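You operate a simulated robot arm through the tools that you are given. There is no shell and no other tool. Be economical: measure what you need, move in short steps, check, and stop when the job is done.

The job below is to be done with a simulated two-armed robot. You get a single attempt, and the scene is never put back.

TASK
Take the blue cloth from the left half of the bench and lay it out flat on the right half of the bench.

It is judged by the outcome, as a careful person would: the job done as asked, and still so three seconds after it is handed in. It fails if anything else is knocked over, pushed out of place, dropped, spilled or broken. Flat cloth is picked up by pressing the open fingertips on it (5 to 10 N) and closing them slowly along it; thin cloth reads only 2 to 8 mm in the jaws.

THE ROBOT
Two 7-joint arms with two-finger parallel grippers on one trunk, on a base that drives. Base frame: it is fixed to the floor where the robot stands at the start and does not move with it; the origin is under the middle of the robot, x ahead of it, y to its left, z up; the surface under the hand at the start is at about z = 850. Readings come in mm, rad, newtons and seconds.
The left shoulder is at the start at [75, 174, 1178], the right one opposite. With the tool pointing down near the work surface each hand reaches from about 260 to 700 mm from the robot's upright axis, wherever it stands, measured 20 degrees to its own side. Places, roughly: right half of the bench [600, 1100, 800]. Payload 3.6 kg a hand.
The TCP of each hand is the grasp point between the finger pads, 30 mm short of the fingertips. In the tool frame z runs along the fingers and y along their closing line. The gripper opens to 110 mm. The fingers are 20 mm wide and 10 mm thick; the gripper's body (48 by 112 mm) begins 55 mm behind the TCP.
Orientation is told as [roll, pitch, yaw] about the base's x, y, z axes, in that order, counted from this pose: with the fingers straight down and closing along the base's y, the tool's x points along the base's -x, its y along +y and its z along -z.

THE INTERFACE
- The arms move only by the tool servo_tool. It takes "left_steps", "right_steps" or both (then of equal length, played together; a hand with none holds still); each is a list of rows, each a list of 7 numbers: the shift along the tool's x, y, z in mm, then the turn, a rotation vector about the tool's x, y, z in rad, then the opening, from 0 (shut) to 1 (fully open). In form: [[x, y, z, wx, wy, wz, claw], ...]. A call has 1 to 8 rows; each row shifts and turns the commanded pose from where the row before left it, along the tool's axes as they then stand. A row lasts 0.2 s, in which the tool goes at most 50 mm and 0.15 rad; a call with a longer step from one row to the next is refused whole, and so is a gripper value outside its range. A pose out of reach is approached as far as the arm can. The call stops where the force on the tool passes 40 N (or 10 N more than at its start, if that is more) or the arm is blocked; 0.2 s more then pass. The fingers move at their own pace (about 153 mm/s each) and stop on an object; they squeeze with about 44 N. The grip force told is the motor's: it shows also when the fingers shut on nothing. Time passes only in rows, and 0.2 s behind the last, so rows that do not move let the fingers close. The reply holds the time, the measured pose of the TCP, the force on the tool along the base axes, the opening and the grip force, in the units named above and with some noise, with the torque about the TCP (base axes, N m) and any sound that the robot's microphone picked up.
- Cameras (640 x 400 px; columns grow to the right, rows downward): "scene" is now at [156.3, 35.3, 1340.9]; the picture's right is [0.44, -0.90, 0.00], its down [-0.61, -0.30, -0.74] and it looks along [0.66, 0.32, -0.68] (base axes); focal length 214 px, centre (320, 200). "left" rides on the left gripper at [72, -17, -103] in its tool frame; the picture's right is [0.23, 0.97, 0.00], its down [-0.76, 0.18, -0.62] and it looks along [-0.61, 0.14, 0.78] (tool axes); focal length 222 px, centre (320, 200). "right" rides on the right gripper at [72, 17, -103] in its tool frame; the picture's right is [-0.23, 0.97, 0.00], its down [-0.76, -0.18, -0.62] and it looks along [-0.61, -0.14, 0.78] (tool axes); focal length 222 px, centre (320, 200).
- camera(camera): a new picture of that camera. It takes no simulated time.
- raise_lower(by): slides the trunk up (or, below 0, down) by that many mm; the arms and the scene camera ride with it, the base frame stays. It gives what a move gives, with no picture.
- base_move(legs): drives the robot by 1 to 6 legs, each [ahead, left, turn to the left] in mm, mm and rad, along the robot's own axes; the way and the turn of a leg run together, so that a leg with both is an arc; at most 1500 mm and 3.142 rad a leg. The arms and the cameras ride along, it lands a little off, and it stops where it bumps. It gives what a move gives.
- head_to(pan, tilt): turns the head with the scene camera to pan (to the left, within 1.501 rad either way) and tilt (down, from -0.506 to 1.204), counted from straight ahead of the robot. It gives what a move gives.
- pixel_to_xyz(camera, pixels): there is no depth. For up to 12 entries [column, row, z] of the newest picture of that camera ("zoom" is the newest enlarged one), the place [x, y] in the base frame at which the ray of that pixel passes the height z, good to about 3 mm. It takes no simulated time.
- close_up(camera, box): a new picture of the part [left, top, right, bottom] of that camera's present view, enlarged. It takes no simulated time.
- sign_off(): hands the job in; it is judged then, once.

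Work in short steps. Measure before you move; look again where a grasp or a placing could have gone wrong, and mend it. You have 80 turns and 62 pictures in all, those below and enlarged ones among them. Open the grippers and draw the arms clear of the work before you hand the job in, unless the task says otherwise; then end with one line.

The tools are called after "Call:" by a JSON object that holds its "api" and its "payload". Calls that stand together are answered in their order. servo_tool: Moves the arms, as the interface text tells. Its arguments: {"type":"object","properties":{"left_steps":{"type":"array","items":{"type":"array","items":{"type":"number"}}},"right_steps":{"type":"array","items":{"type":"array","items":{"type":"number"}}}},"required":[]} The other tools are called the same way: raise_lower (by) slides the trunk up or down; base_move (legs) drives the base; head_to (pan, tilt) turns the head that bears the scene camera; camera (camera) takes a picture; pixel_to_xyz (camera, pixels) gives the place at which the rays of pixels pass given heights; close_up (camera, box) takes an enlarged picture of a part of a camera's view; sign_off () hands the job in.

At the start:

```text
time_s: 0.0
left_ee_pos: [311.4, 442.2, 1184.0]
left_ee_rot: [0.002, -0.002, 0.0]
left_force: [-0.8, 0.6, 0.0]
left_moment: [-0.01, 0.02, -0.01]
left_finger_gap: 109.7
left_grip_force: 0.0
right_ee_pos: [475.7, 24.7, 1101.8]
right_ee_rot: [0.0, 0.0, 0.0]
right_force: [0.2, 0.2, 0.2]
right_moment: [0.02, 0.0, -0.01]
right_finger_gap: 110.2
right_grip_force: 0.0
trunk travel left (down, up): [-295.0, 469.0]
robot x, y, heading: [-2.1, 2.4, -0.003]
head pan, tilt: [0.454, 0.742]
```

scene: 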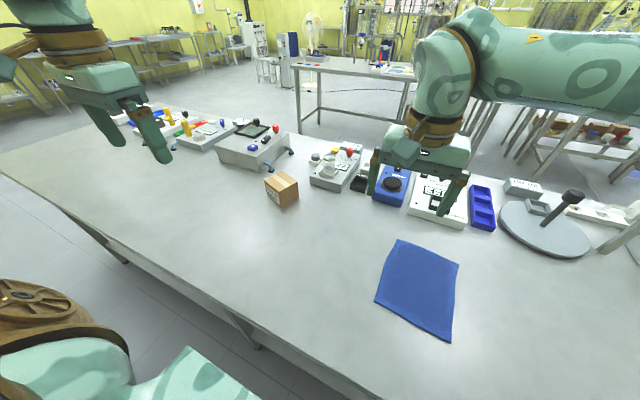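
right: 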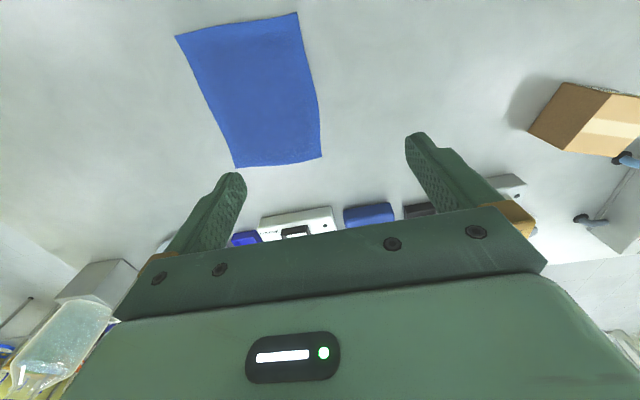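
left: 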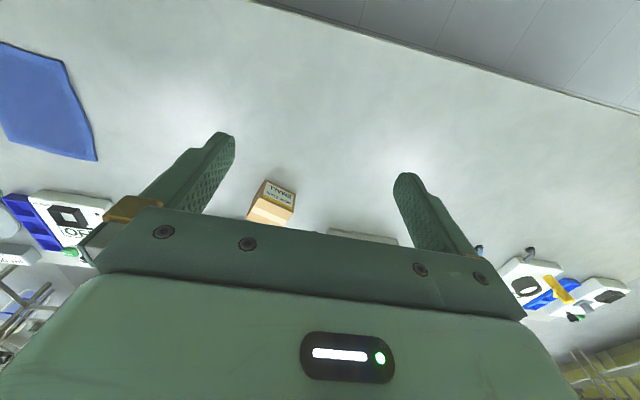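

The blue cloth lies at scene pixels about (398,240),(459,262),(450,343),(376,300). I measure its corners, the bench edges and the clear target area.

Call:
{"api": "pixel_to_xyz", "payload": {"camera": "scene", "pixels": [[398, 240, 850], [459, 262, 850], [450, 343, 850], [376, 300, 850], [281, 205, 850], [30, 160, 850], [120, 250, 850], [340, 375, 850], [250, 160, 850], [10, 180, 850], [160, 180, 850], [180, 230, 850]]}}

Call:
{"api": "pixel_to_xyz", "payload": {"camera": "right", "pixels": [[176, 36, 850], [297, 12, 850], [321, 157, 850], [235, 167, 850], [176, 36, 800], [297, 12, 800], [321, 157, 800], [235, 167, 800]]}}

Call:
{"api": "head_to", "payload": {"pan": 1.0, "tilt": 0.6}}

Call:
{"api": "camera", "payload": {"camera": "scene"}}

```text
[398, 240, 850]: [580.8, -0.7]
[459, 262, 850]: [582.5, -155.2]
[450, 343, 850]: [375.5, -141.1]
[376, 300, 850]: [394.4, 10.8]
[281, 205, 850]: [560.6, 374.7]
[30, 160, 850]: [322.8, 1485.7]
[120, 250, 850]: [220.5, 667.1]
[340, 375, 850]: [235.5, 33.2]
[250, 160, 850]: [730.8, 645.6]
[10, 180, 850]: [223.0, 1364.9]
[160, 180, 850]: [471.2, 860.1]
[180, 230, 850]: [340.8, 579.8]
```

```text
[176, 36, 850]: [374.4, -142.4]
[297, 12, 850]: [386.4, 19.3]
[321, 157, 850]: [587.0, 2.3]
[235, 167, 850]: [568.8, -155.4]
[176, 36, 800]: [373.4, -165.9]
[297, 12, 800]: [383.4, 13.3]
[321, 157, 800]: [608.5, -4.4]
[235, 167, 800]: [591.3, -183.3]
```

```text
time_s: 1.0
left_ee_pos: [311.6, 442.2, 1184.3]
left_ee_rot: [0.001, -0.001, 0.001]
left_force: [0.1, -0.6, -0.4]
left_moment: [0.0, -0.03, -0.01]
left_finger_gap: 110.0
left_grip_force: 0.1
right_ee_pos: [475.3, 24.4, 1101.3]
right_ee_rot: [0.0, 0.002, 0.0]
right_force: [-0.5, -0.2, 1.2]
right_moment: [-0.02, 0.03, 0.0]
right_finger_gap: 110.0
right_grip_force: 0.0
trunk travel left (down, up): [-295.0, 469.0]
robot x, y, heading: [-5.8, -1.6, -0.002]
head pan, tilt: [1.0, 0.6]
```

```text
58 pictures are left
```

scene: 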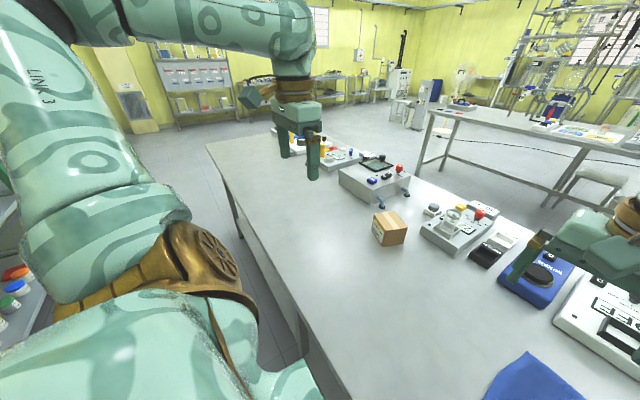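

Next, the bench outline and the box in the new view.

Call:
{"api": "pixel_to_xyz", "payload": {"camera": "scene", "pixels": [[208, 146, 850], [240, 225, 850], [300, 315, 850], [340, 385, 850], [275, 137, 850], [350, 193, 850], [376, 240, 850], [390, 247, 850], [381, 208, 850], [300, 170, 850], [340, 225, 850], [330, 165, 850]]}}

```text
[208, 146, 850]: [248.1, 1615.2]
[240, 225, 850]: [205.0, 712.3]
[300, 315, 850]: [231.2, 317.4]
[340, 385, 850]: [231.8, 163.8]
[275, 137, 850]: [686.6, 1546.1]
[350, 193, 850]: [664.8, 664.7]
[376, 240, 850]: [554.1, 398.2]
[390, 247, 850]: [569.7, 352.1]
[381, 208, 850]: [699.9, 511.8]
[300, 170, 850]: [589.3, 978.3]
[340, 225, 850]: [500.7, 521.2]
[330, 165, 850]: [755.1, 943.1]
```

The cloth measures about 200 x 155 mm on a bench at z≈850, and its edge nearest the target is at y≈5. I'll pinch the middle of that edge with the right hand and drag the cloth along the clear bench. I start by lowering over (480,-27) with the fingers about 40 mm apart.

Call:
{"api": "servo_tool", "payload": {"right_steps": [[-1, -10, 38, 0, 0, 0, 0.36], [-1, -10, 38, 0, 0, 0, 0.36], [-1, -11, 38, 0, 0, 0, 0.36], [-1, -11, 38, 0, 0, 0, 0.36], [-1, -10, 38, 0, 0, 0, 0.36], [0, 0, 0, 0, 0, 0, 0.36]]}}

Call:
{"api": "head_to", "payload": {"pan": 0.1, "tilt": 0.95}}

Call:
{"api": "camera", "payload": {"camera": "right"}}

Call:
{"api": "camera", "payload": {"camera": "scene"}}

```text
time_s: 2.4
left_ee_pos: [311.6, 443.6, 1184.8]
left_ee_rot: [0.001, -0.002, 0.001]
left_force: [0.3, 0.3, 0.1]
left_moment: [0.01, 0.02, 0.01]
left_finger_gap: 110.0
left_grip_force: 0.1
right_ee_pos: [482.4, -26.9, 910.0]
right_ee_rot: [0.001, 0.0, 0.0]
right_force: [-0.8, -0.4, 0.5]
right_moment: [0.01, 0.03, 0.02]
right_finger_gap: 39.6
right_grip_force: 0.1
trunk travel left (down, up): [-295.0, 469.0]
robot x, y, heading: [-1.0, 1.3, 0.003]
head pan, tilt: [1.0, 0.6]
```

```text
time_s: 3.6
left_ee_pos: [312.0, 441.5, 1184.5]
left_ee_rot: [0.002, 0.0, -0.001]
left_force: [-0.5, -0.4, -0.5]
left_moment: [-0.03, 0.0, -0.03]
left_finger_gap: 110.0
left_grip_force: 0.0
right_ee_pos: [481.4, -27.2, 911.4]
right_ee_rot: [-0.002, 0.0, -0.001]
right_force: [0.4, 0.0, -0.2]
right_moment: [0.0, 0.03, -0.01]
right_finger_gap: 39.7
right_grip_force: 0.1
trunk travel left (down, up): [-295.0, 469.0]
robot x, y, heading: [-2.3, -3.9, -0.004]
head pan, tilt: [0.099, 0.949]
```

```text
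57 pictures are left
```

right: 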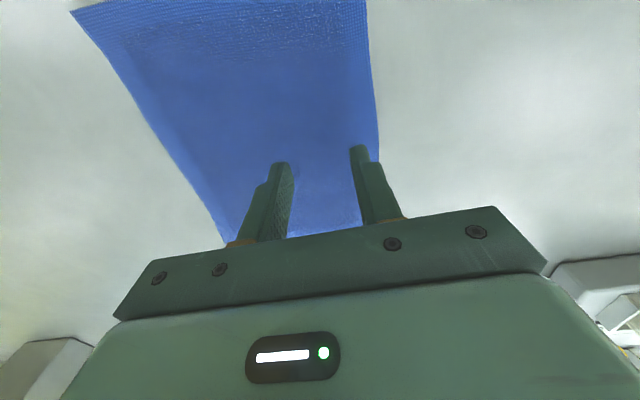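

```text
56 pictures are left
```

scene: 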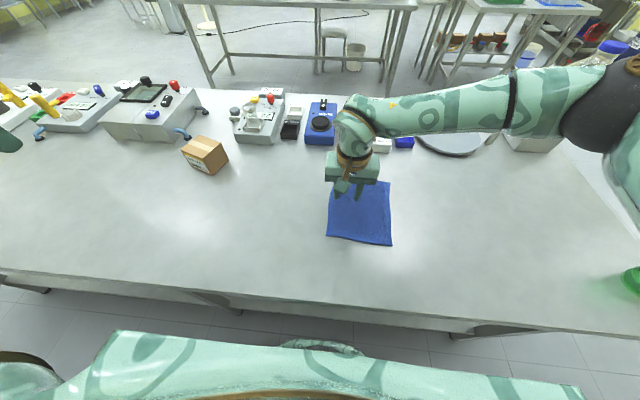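

The outer finger tip sits close to the cloth edge (px 360,150), so I shift 5 mm inward and lower towards contact.

Call:
{"api": "servo_tool", "payload": {"right_steps": [[0, -5, 12, 0, 0, 0, 0.36], [0, 0, 10, 0, 0, 0, 0.36], [0, 0, 3, 0, 0, 0, 0.36], [0, 0, 2, 0, 0, 0, 0.36], [0, 0, 0, 0, 0, 0, 0.36]]}}

```text
time_s: 4.8
left_ee_pos: [310.8, 442.0, 1185.3]
left_ee_rot: [0.002, -0.002, 0.0]
left_force: [-0.1, 0.4, 0.0]
left_moment: [0.0, 0.0, -0.04]
left_finger_gap: 110.0
left_grip_force: 0.0
right_ee_pos: [481.7, -32.8, 885.1]
right_ee_rot: [0.0, 0.001, -0.001]
right_force: [0.2, 0.1, 0.6]
right_moment: [0.02, -0.05, -0.03]
right_finger_gap: 39.4
right_grip_force: 0.0
trunk travel left (down, up): [-295.0, 469.0]
robot x, y, heading: [-2.7, -1.8, -0.001]
head pan, tilt: [0.099, 0.949]
```

No contact yet at TCP z 885, so I creep down.

Call:
{"api": "servo_tool", "payload": {"right_steps": [[0, 0, 1.5, 0, 0, 0, 0.36], [0, 0, 1.5, 0, 0, 0, 0.36], [0, 0, 0, 0, 0, 0, 0.36]]}}

```text
time_s: 5.6
left_ee_pos: [311.2, 442.5, 1185.0]
left_ee_rot: [0.002, -0.002, 0.0]
left_force: [0.4, -1.1, 0.1]
left_moment: [0.0, 0.04, -0.02]
left_finger_gap: 110.2
left_grip_force: 0.0
right_ee_pos: [480.8, -31.8, 882.9]
right_ee_rot: [0.001, -0.003, 0.0]
right_force: [1.7, -0.1, 13.9]
right_moment: [0.0, -0.02, 0.01]
right_finger_gap: 39.6
right_grip_force: 0.1
trunk travel left (down, up): [-295.0, 469.0]
robot x, y, heading: [0.3, 0.1, 0.001]
head pan, tilt: [0.099, 0.949]
```

Contact at 14 N, which is slightly heavy. I back off a touch and then close slowly.

Call:
{"api": "servo_tool", "payload": {"right_steps": [[0, 0, -0.5, 0, 0, 0, 0.36], [0, 0, 0, 0, 0, 0, 0.31], [0, 0, 0, 0, 0, 0, 0.26], [0, 0, 0, 0, 0, 0, 0.21], [0, 0, 0, 0, 0, 0, 0.16], [0, 0, 0, 0, 0, 0, 0.11], [0, 0, 0, 0, 0, 0, 0.06], [0, 0, 0, 0, 0, 0, 0.0]]}}

Call:
{"api": "camera", "payload": {"camera": "right"}}

```text
time_s: 7.4
left_ee_pos: [311.0, 443.4, 1184.6]
left_ee_rot: [0.0, -0.001, 0.001]
left_force: [0.0, -0.6, 0.4]
left_moment: [0.0, -0.01, -0.02]
left_finger_gap: 110.1
left_grip_force: 0.1
right_ee_pos: [479.2, -33.0, 881.7]
right_ee_rot: [0.002, 0.001, 0.0]
right_force: [-0.1, -1.3, 15.1]
right_moment: [-0.03, 0.09, 0.0]
right_finger_gap: 4.9
right_grip_force: 44.2
trunk travel left (down, up): [-295.0, 469.0]
robot x, y, heading: [1.4, 3.1, -0.001]
head pan, tilt: [0.099, 0.949]
```

```text
55 pictures are left
```

right: 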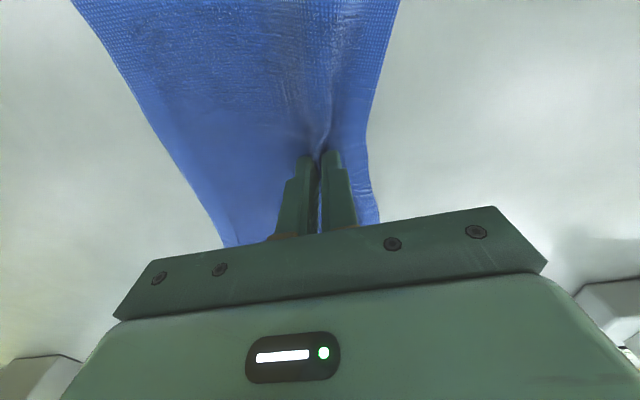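

It has a pinch of cloth (4.9 mm). I lift 5 mm so the fingers clear the table, then do a short test drag, diagonally back and left.

Call:
{"api": "servo_tool", "payload": {"right_steps": [[0, 0, -3, 0, 0, 0, 0], [0, 0, -3, 0, 0, 0, 0], [0, 0, 0, 0, 0, 0, 0]]}}

Call:
{"api": "base_move", "payload": {"legs": [[-50, 120, 0]]}}

Call:
{"api": "camera", "payload": {"camera": "scene"}}

Call:
{"api": "camera", "payload": {"camera": "right"}}

```text
time_s: 8.2
left_ee_pos: [311.3, 442.1, 1184.2]
left_ee_rot: [0.001, 0.0, 0.0]
left_force: [0.2, 0.4, 0.2]
left_moment: [0.0, -0.02, -0.03]
left_finger_gap: 109.8
left_grip_force: 0.0
right_ee_pos: [480.4, -32.0, 887.3]
right_ee_rot: [0.0, 0.001, 0.001]
right_force: [0.0, -0.5, -0.4]
right_moment: [-0.03, 0.04, 0.03]
right_finger_gap: 4.5
right_grip_force: 43.9
trunk travel left (down, up): [-295.0, 469.0]
robot x, y, heading: [-1.2, 0.8, -0.005]
head pan, tilt: [0.099, 0.949]
```

```text
time_s: 9.4
left_ee_pos: [260.1, 563.8, 1183.3]
left_ee_rot: [0.001, 0.0, 0.001]
left_force: [0.2, -0.5, 0.4]
left_moment: [-0.04, -0.01, 0.03]
left_finger_gap: 109.9
left_grip_force: 0.2
right_ee_pos: [431.1, 89.6, 887.9]
right_ee_rot: [-0.001, -0.001, 0.001]
right_force: [0.3, 0.2, 0.5]
right_moment: [0.02, -0.02, 0.03]
right_finger_gap: 4.4
right_grip_force: 43.9
trunk travel left (down, up): [-295.0, 469.0]
robot x, y, heading: [-50.9, 121.1, 0.002]
head pan, tilt: [0.099, 0.949]
```

```text
54 pictures are left
```

scene: 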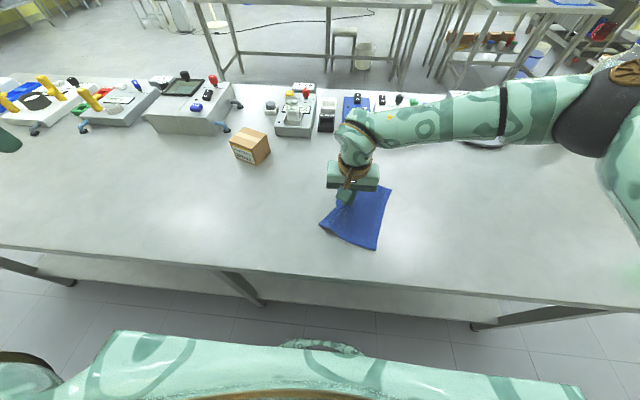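

```text
53 pictures are left
```

right: 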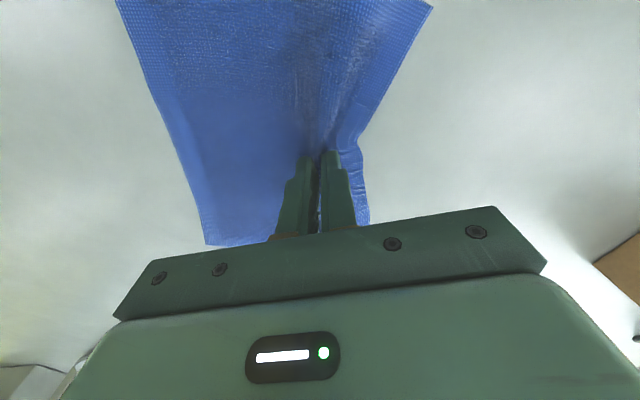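

The drag works and the cloth follows flat, with clearance from the box. I continue left in legs.

Call:
{"api": "base_move", "payload": {"legs": [[-10, 450, 0]]}}

Call:
{"api": "camera", "payload": {"camera": "scene"}}

```text
time_s: 12.2
left_ee_pos: [249.8, 1015.0, 1184.9]
left_ee_rot: [0.001, 0.0, 0.0]
left_force: [0.0, 0.1, -0.5]
left_moment: [-0.01, -0.03, 0.02]
left_finger_gap: 110.0
left_grip_force: 0.2
right_ee_pos: [420.7, 540.2, 888.4]
right_ee_rot: [-0.002, 0.001, 0.0]
right_force: [0.1, 0.1, 0.0]
right_moment: [-0.04, -0.02, 0.01]
right_finger_gap: 4.4
right_grip_force: 44.2
trunk travel left (down, up): [-295.0, 469.0]
robot x, y, heading: [-59.9, 571.6, 0.002]
head pan, tilt: [0.099, 0.949]
```

```text
52 pictures are left
```

scene: 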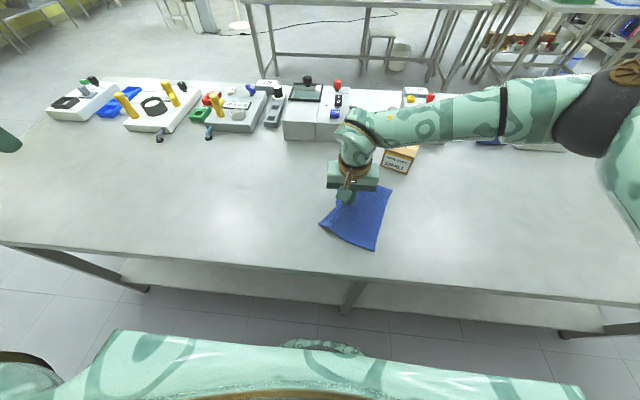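

Clear ahead at the hand's x; the fixtures stay at the back. I drive on by 540 mm.

Call:
{"api": "base_move", "payload": {"legs": [[0, 540, 0]]}}

Call:
{"api": "camera", "payload": {"camera": "scene"}}

Call:
{"api": "camera", "payload": {"camera": "right"}}

```text
time_s: 15.3
left_ee_pos: [249.6, 1554.0, 1183.7]
left_ee_rot: [0.002, 0.0, 0.004]
left_force: [-0.9, 0.3, 0.1]
left_moment: [-0.04, 0.03, -0.01]
left_finger_gap: 110.1
left_grip_force: 0.1
right_ee_pos: [419.8, 1079.2, 888.3]
right_ee_rot: [-0.001, -0.001, 0.0]
right_force: [1.1, 0.0, 0.1]
right_moment: [-0.05, 0.01, 0.0]
right_finger_gap: 4.2
right_grip_force: 44.0
trunk travel left (down, up): [-295.0, 469.0]
robot x, y, heading: [-63.5, 1111.0, -0.002]
head pan, tilt: [0.099, 0.949]
```

```text
51 pictures are left
```

scene: 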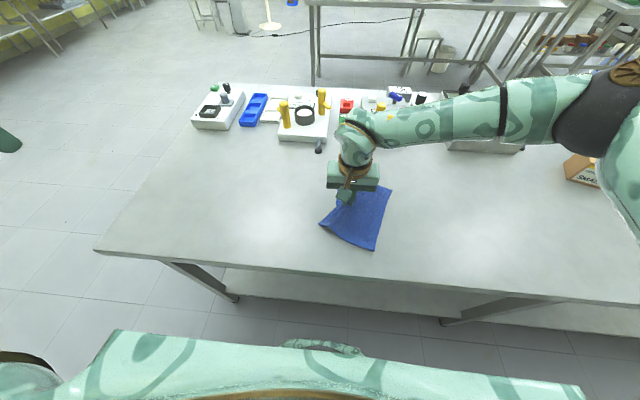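

```text
50 pictures are left
```

right: 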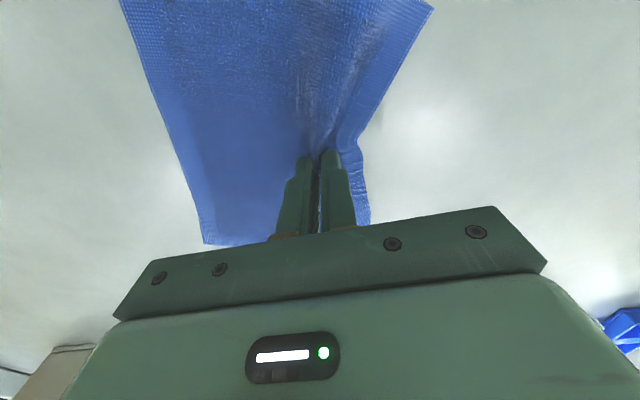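

In place on the right half. I lower to light contact, then open slowly with the tips pressing so the fold is spread back flat.

Call:
{"api": "servo_tool", "payload": {"right_steps": [[0, 0, 3, 0, 0, 0, 0], [0, 0, 1.5, 0, 0, 0, 0], [0, 0, 1, 0, 0, 0, 0], [0, 0, 0, 0, 0, 0, 0]]}}

```text
time_s: 16.3
left_ee_pos: [249.2, 1552.5, 1184.9]
left_ee_rot: [0.001, -0.004, 0.0]
left_force: [0.3, 0.1, -0.2]
left_moment: [0.0, 0.05, -0.02]
left_finger_gap: 109.7
left_grip_force: 0.0
right_ee_pos: [419.5, 1078.8, 883.2]
right_ee_rot: [0.0, 0.0, 0.002]
right_force: [2.2, -0.1, 9.7]
right_moment: [-0.05, 0.05, -0.01]
right_finger_gap: 4.3
right_grip_force: 43.9
trunk travel left (down, up): [-295.0, 469.0]
robot x, y, heading: [-63.2, 1109.1, 0.004]
head pan, tilt: [0.099, 0.949]
```

Pressing with about 10 N; now I open slowly.

Call:
{"api": "servo_tool", "payload": {"right_steps": [[0, 0, 0, 0, 0, 0, 0.06], [0, 0, 0, 0, 0, 0, 0.12], [0, 0, 0, 0, 0, 0, 0.18], [0, 0, 0, 0, 0, 0, 0.24], [0, 0, 0, 0, 0, 0, 0.3], [0, 0, 0, 0, 0, 0, 0.36], [0, 0, 0, 0, 0, 0, 0.36]]}}

Call:
{"api": "camera", "payload": {"camera": "right"}}

```text
time_s: 17.9
left_ee_pos: [248.6, 1553.1, 1185.2]
left_ee_rot: [0.003, -0.001, 0.002]
left_force: [0.1, 0.7, -0.5]
left_moment: [-0.05, -0.02, 0.02]
left_finger_gap: 110.1
left_grip_force: 0.3
right_ee_pos: [419.6, 1078.7, 883.5]
right_ee_rot: [0.001, 0.0, 0.001]
right_force: [0.0, -0.1, 7.9]
right_moment: [0.01, 0.04, 0.05]
right_finger_gap: 38.2
right_grip_force: 0.0
trunk travel left (down, up): [-295.0, 469.0]
robot x, y, heading: [-61.9, 1107.7, 0.001]
head pan, tilt: [0.099, 0.949]
```

```text
49 pictures are left
```

right: 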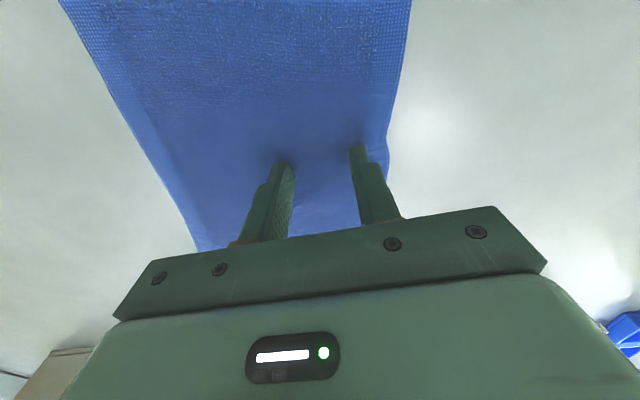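

The fold spread out nicely. I raise the hand straight up and look.

Call:
{"api": "servo_tool", "payload": {"right_steps": [[0, 0, -3, 0, 0, 0, 0.36], [0, 0, -15, 0, 0, 0, 0.36], [0, 0, -40, 0, 0, 0, 0.36], [0, 0, -45, 0, 0, 0, 0.36], [0, -25, -40, 0, 0, 0, 0.36], [0, -45, -20, 0, 0, 0, 0.36], [0, -48, -10, 0, 0, 0, 0.36], [0, -48, -10, 0, 0, 0, 0.36]]}}

Call:
{"api": "close_up", "payload": {"camera": "scene", "box": [260, 140, 460, 265]}}

Call:
{"api": "camera", "payload": {"camera": "right"}}

```text
time_s: 19.7
left_ee_pos: [248.6, 1551.7, 1186.2]
left_ee_rot: [0.003, -0.002, 0.002]
left_force: [-0.3, 0.0, 0.9]
left_moment: [0.01, -0.03, 0.04]
left_finger_gap: 110.2
left_grip_force: 0.1
right_ee_pos: [418.5, 912.8, 1065.0]
right_ee_rot: [0.002, 0.0, 0.005]
right_force: [-0.2, -0.4, 0.2]
right_moment: [0.05, 0.0, -0.01]
right_finger_gap: 39.5
right_grip_force: 0.1
trunk travel left (down, up): [-295.0, 469.0]
robot x, y, heading: [-61.9, 1111.0, 0.002]
head pan, tilt: [0.099, 0.949]
```

```text
3.20 times, centred on (360, 202) of scene
```

zoom: 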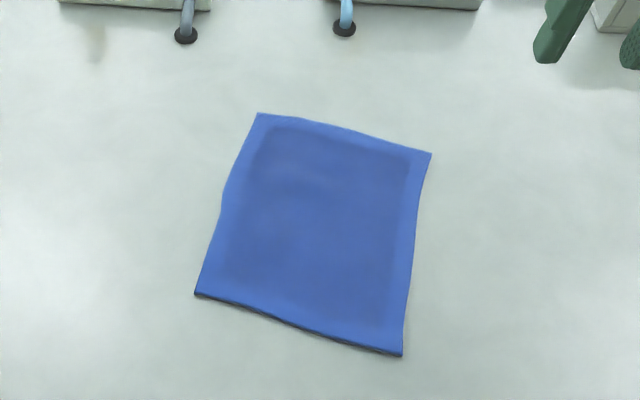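

```text
47 pictures are left
```

right: 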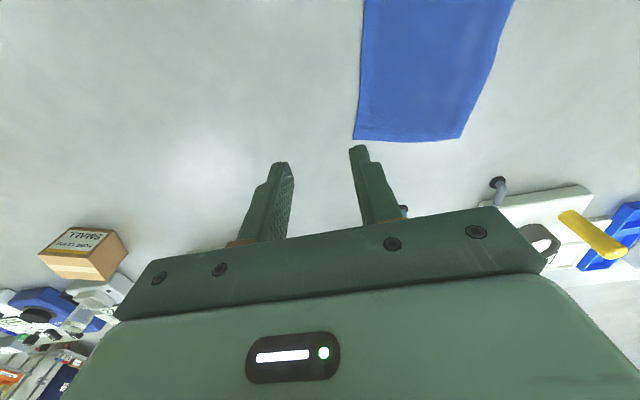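

The cloth looks flat; I check its corners against its original size, and look at the slightly dark near edge.

Call:
{"api": "pixel_to_xyz", "payload": {"camera": "zoom", "pixels": [[258, 113, 850], [431, 153, 850], [402, 355, 850], [195, 294, 850]]}}

Call:
{"api": "close_up", "payload": {"camera": "scene", "box": [310, 210, 400, 266]}}

Call:
{"api": "camera", "payload": {"camera": "scene"}}

```text
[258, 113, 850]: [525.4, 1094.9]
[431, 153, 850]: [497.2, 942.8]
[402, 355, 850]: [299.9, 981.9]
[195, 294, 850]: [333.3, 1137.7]
```

```text
7.11 times, centred on (355, 238) of scene
```

zoom: 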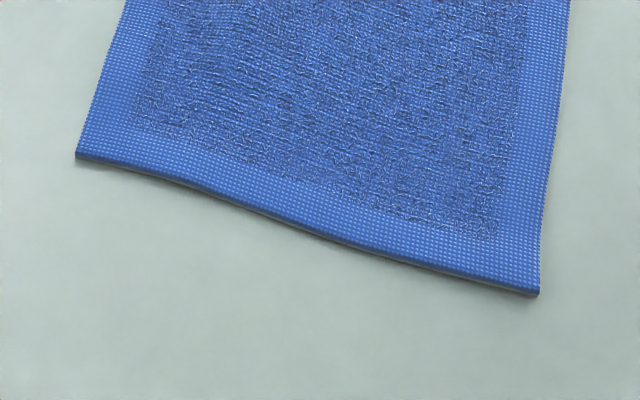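

```text
45 pictures are left
```

scene: 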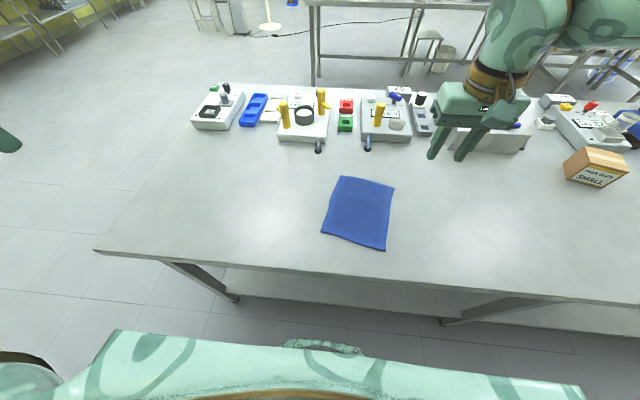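

The cloth is full size (about 155 x 200 mm) and flat. It's centred near (415, 1040) in the right half, nothing else has been disturbed, and the hand is open and clear, so I hand in.

Call:
{"api": "sign_off", "payload": {}}

```text
The job is handed in.
```

The blue cloth is laid out flat and full size on the right half of the bench, nothing else looked moved or knocked over, and both hands are open and clear.
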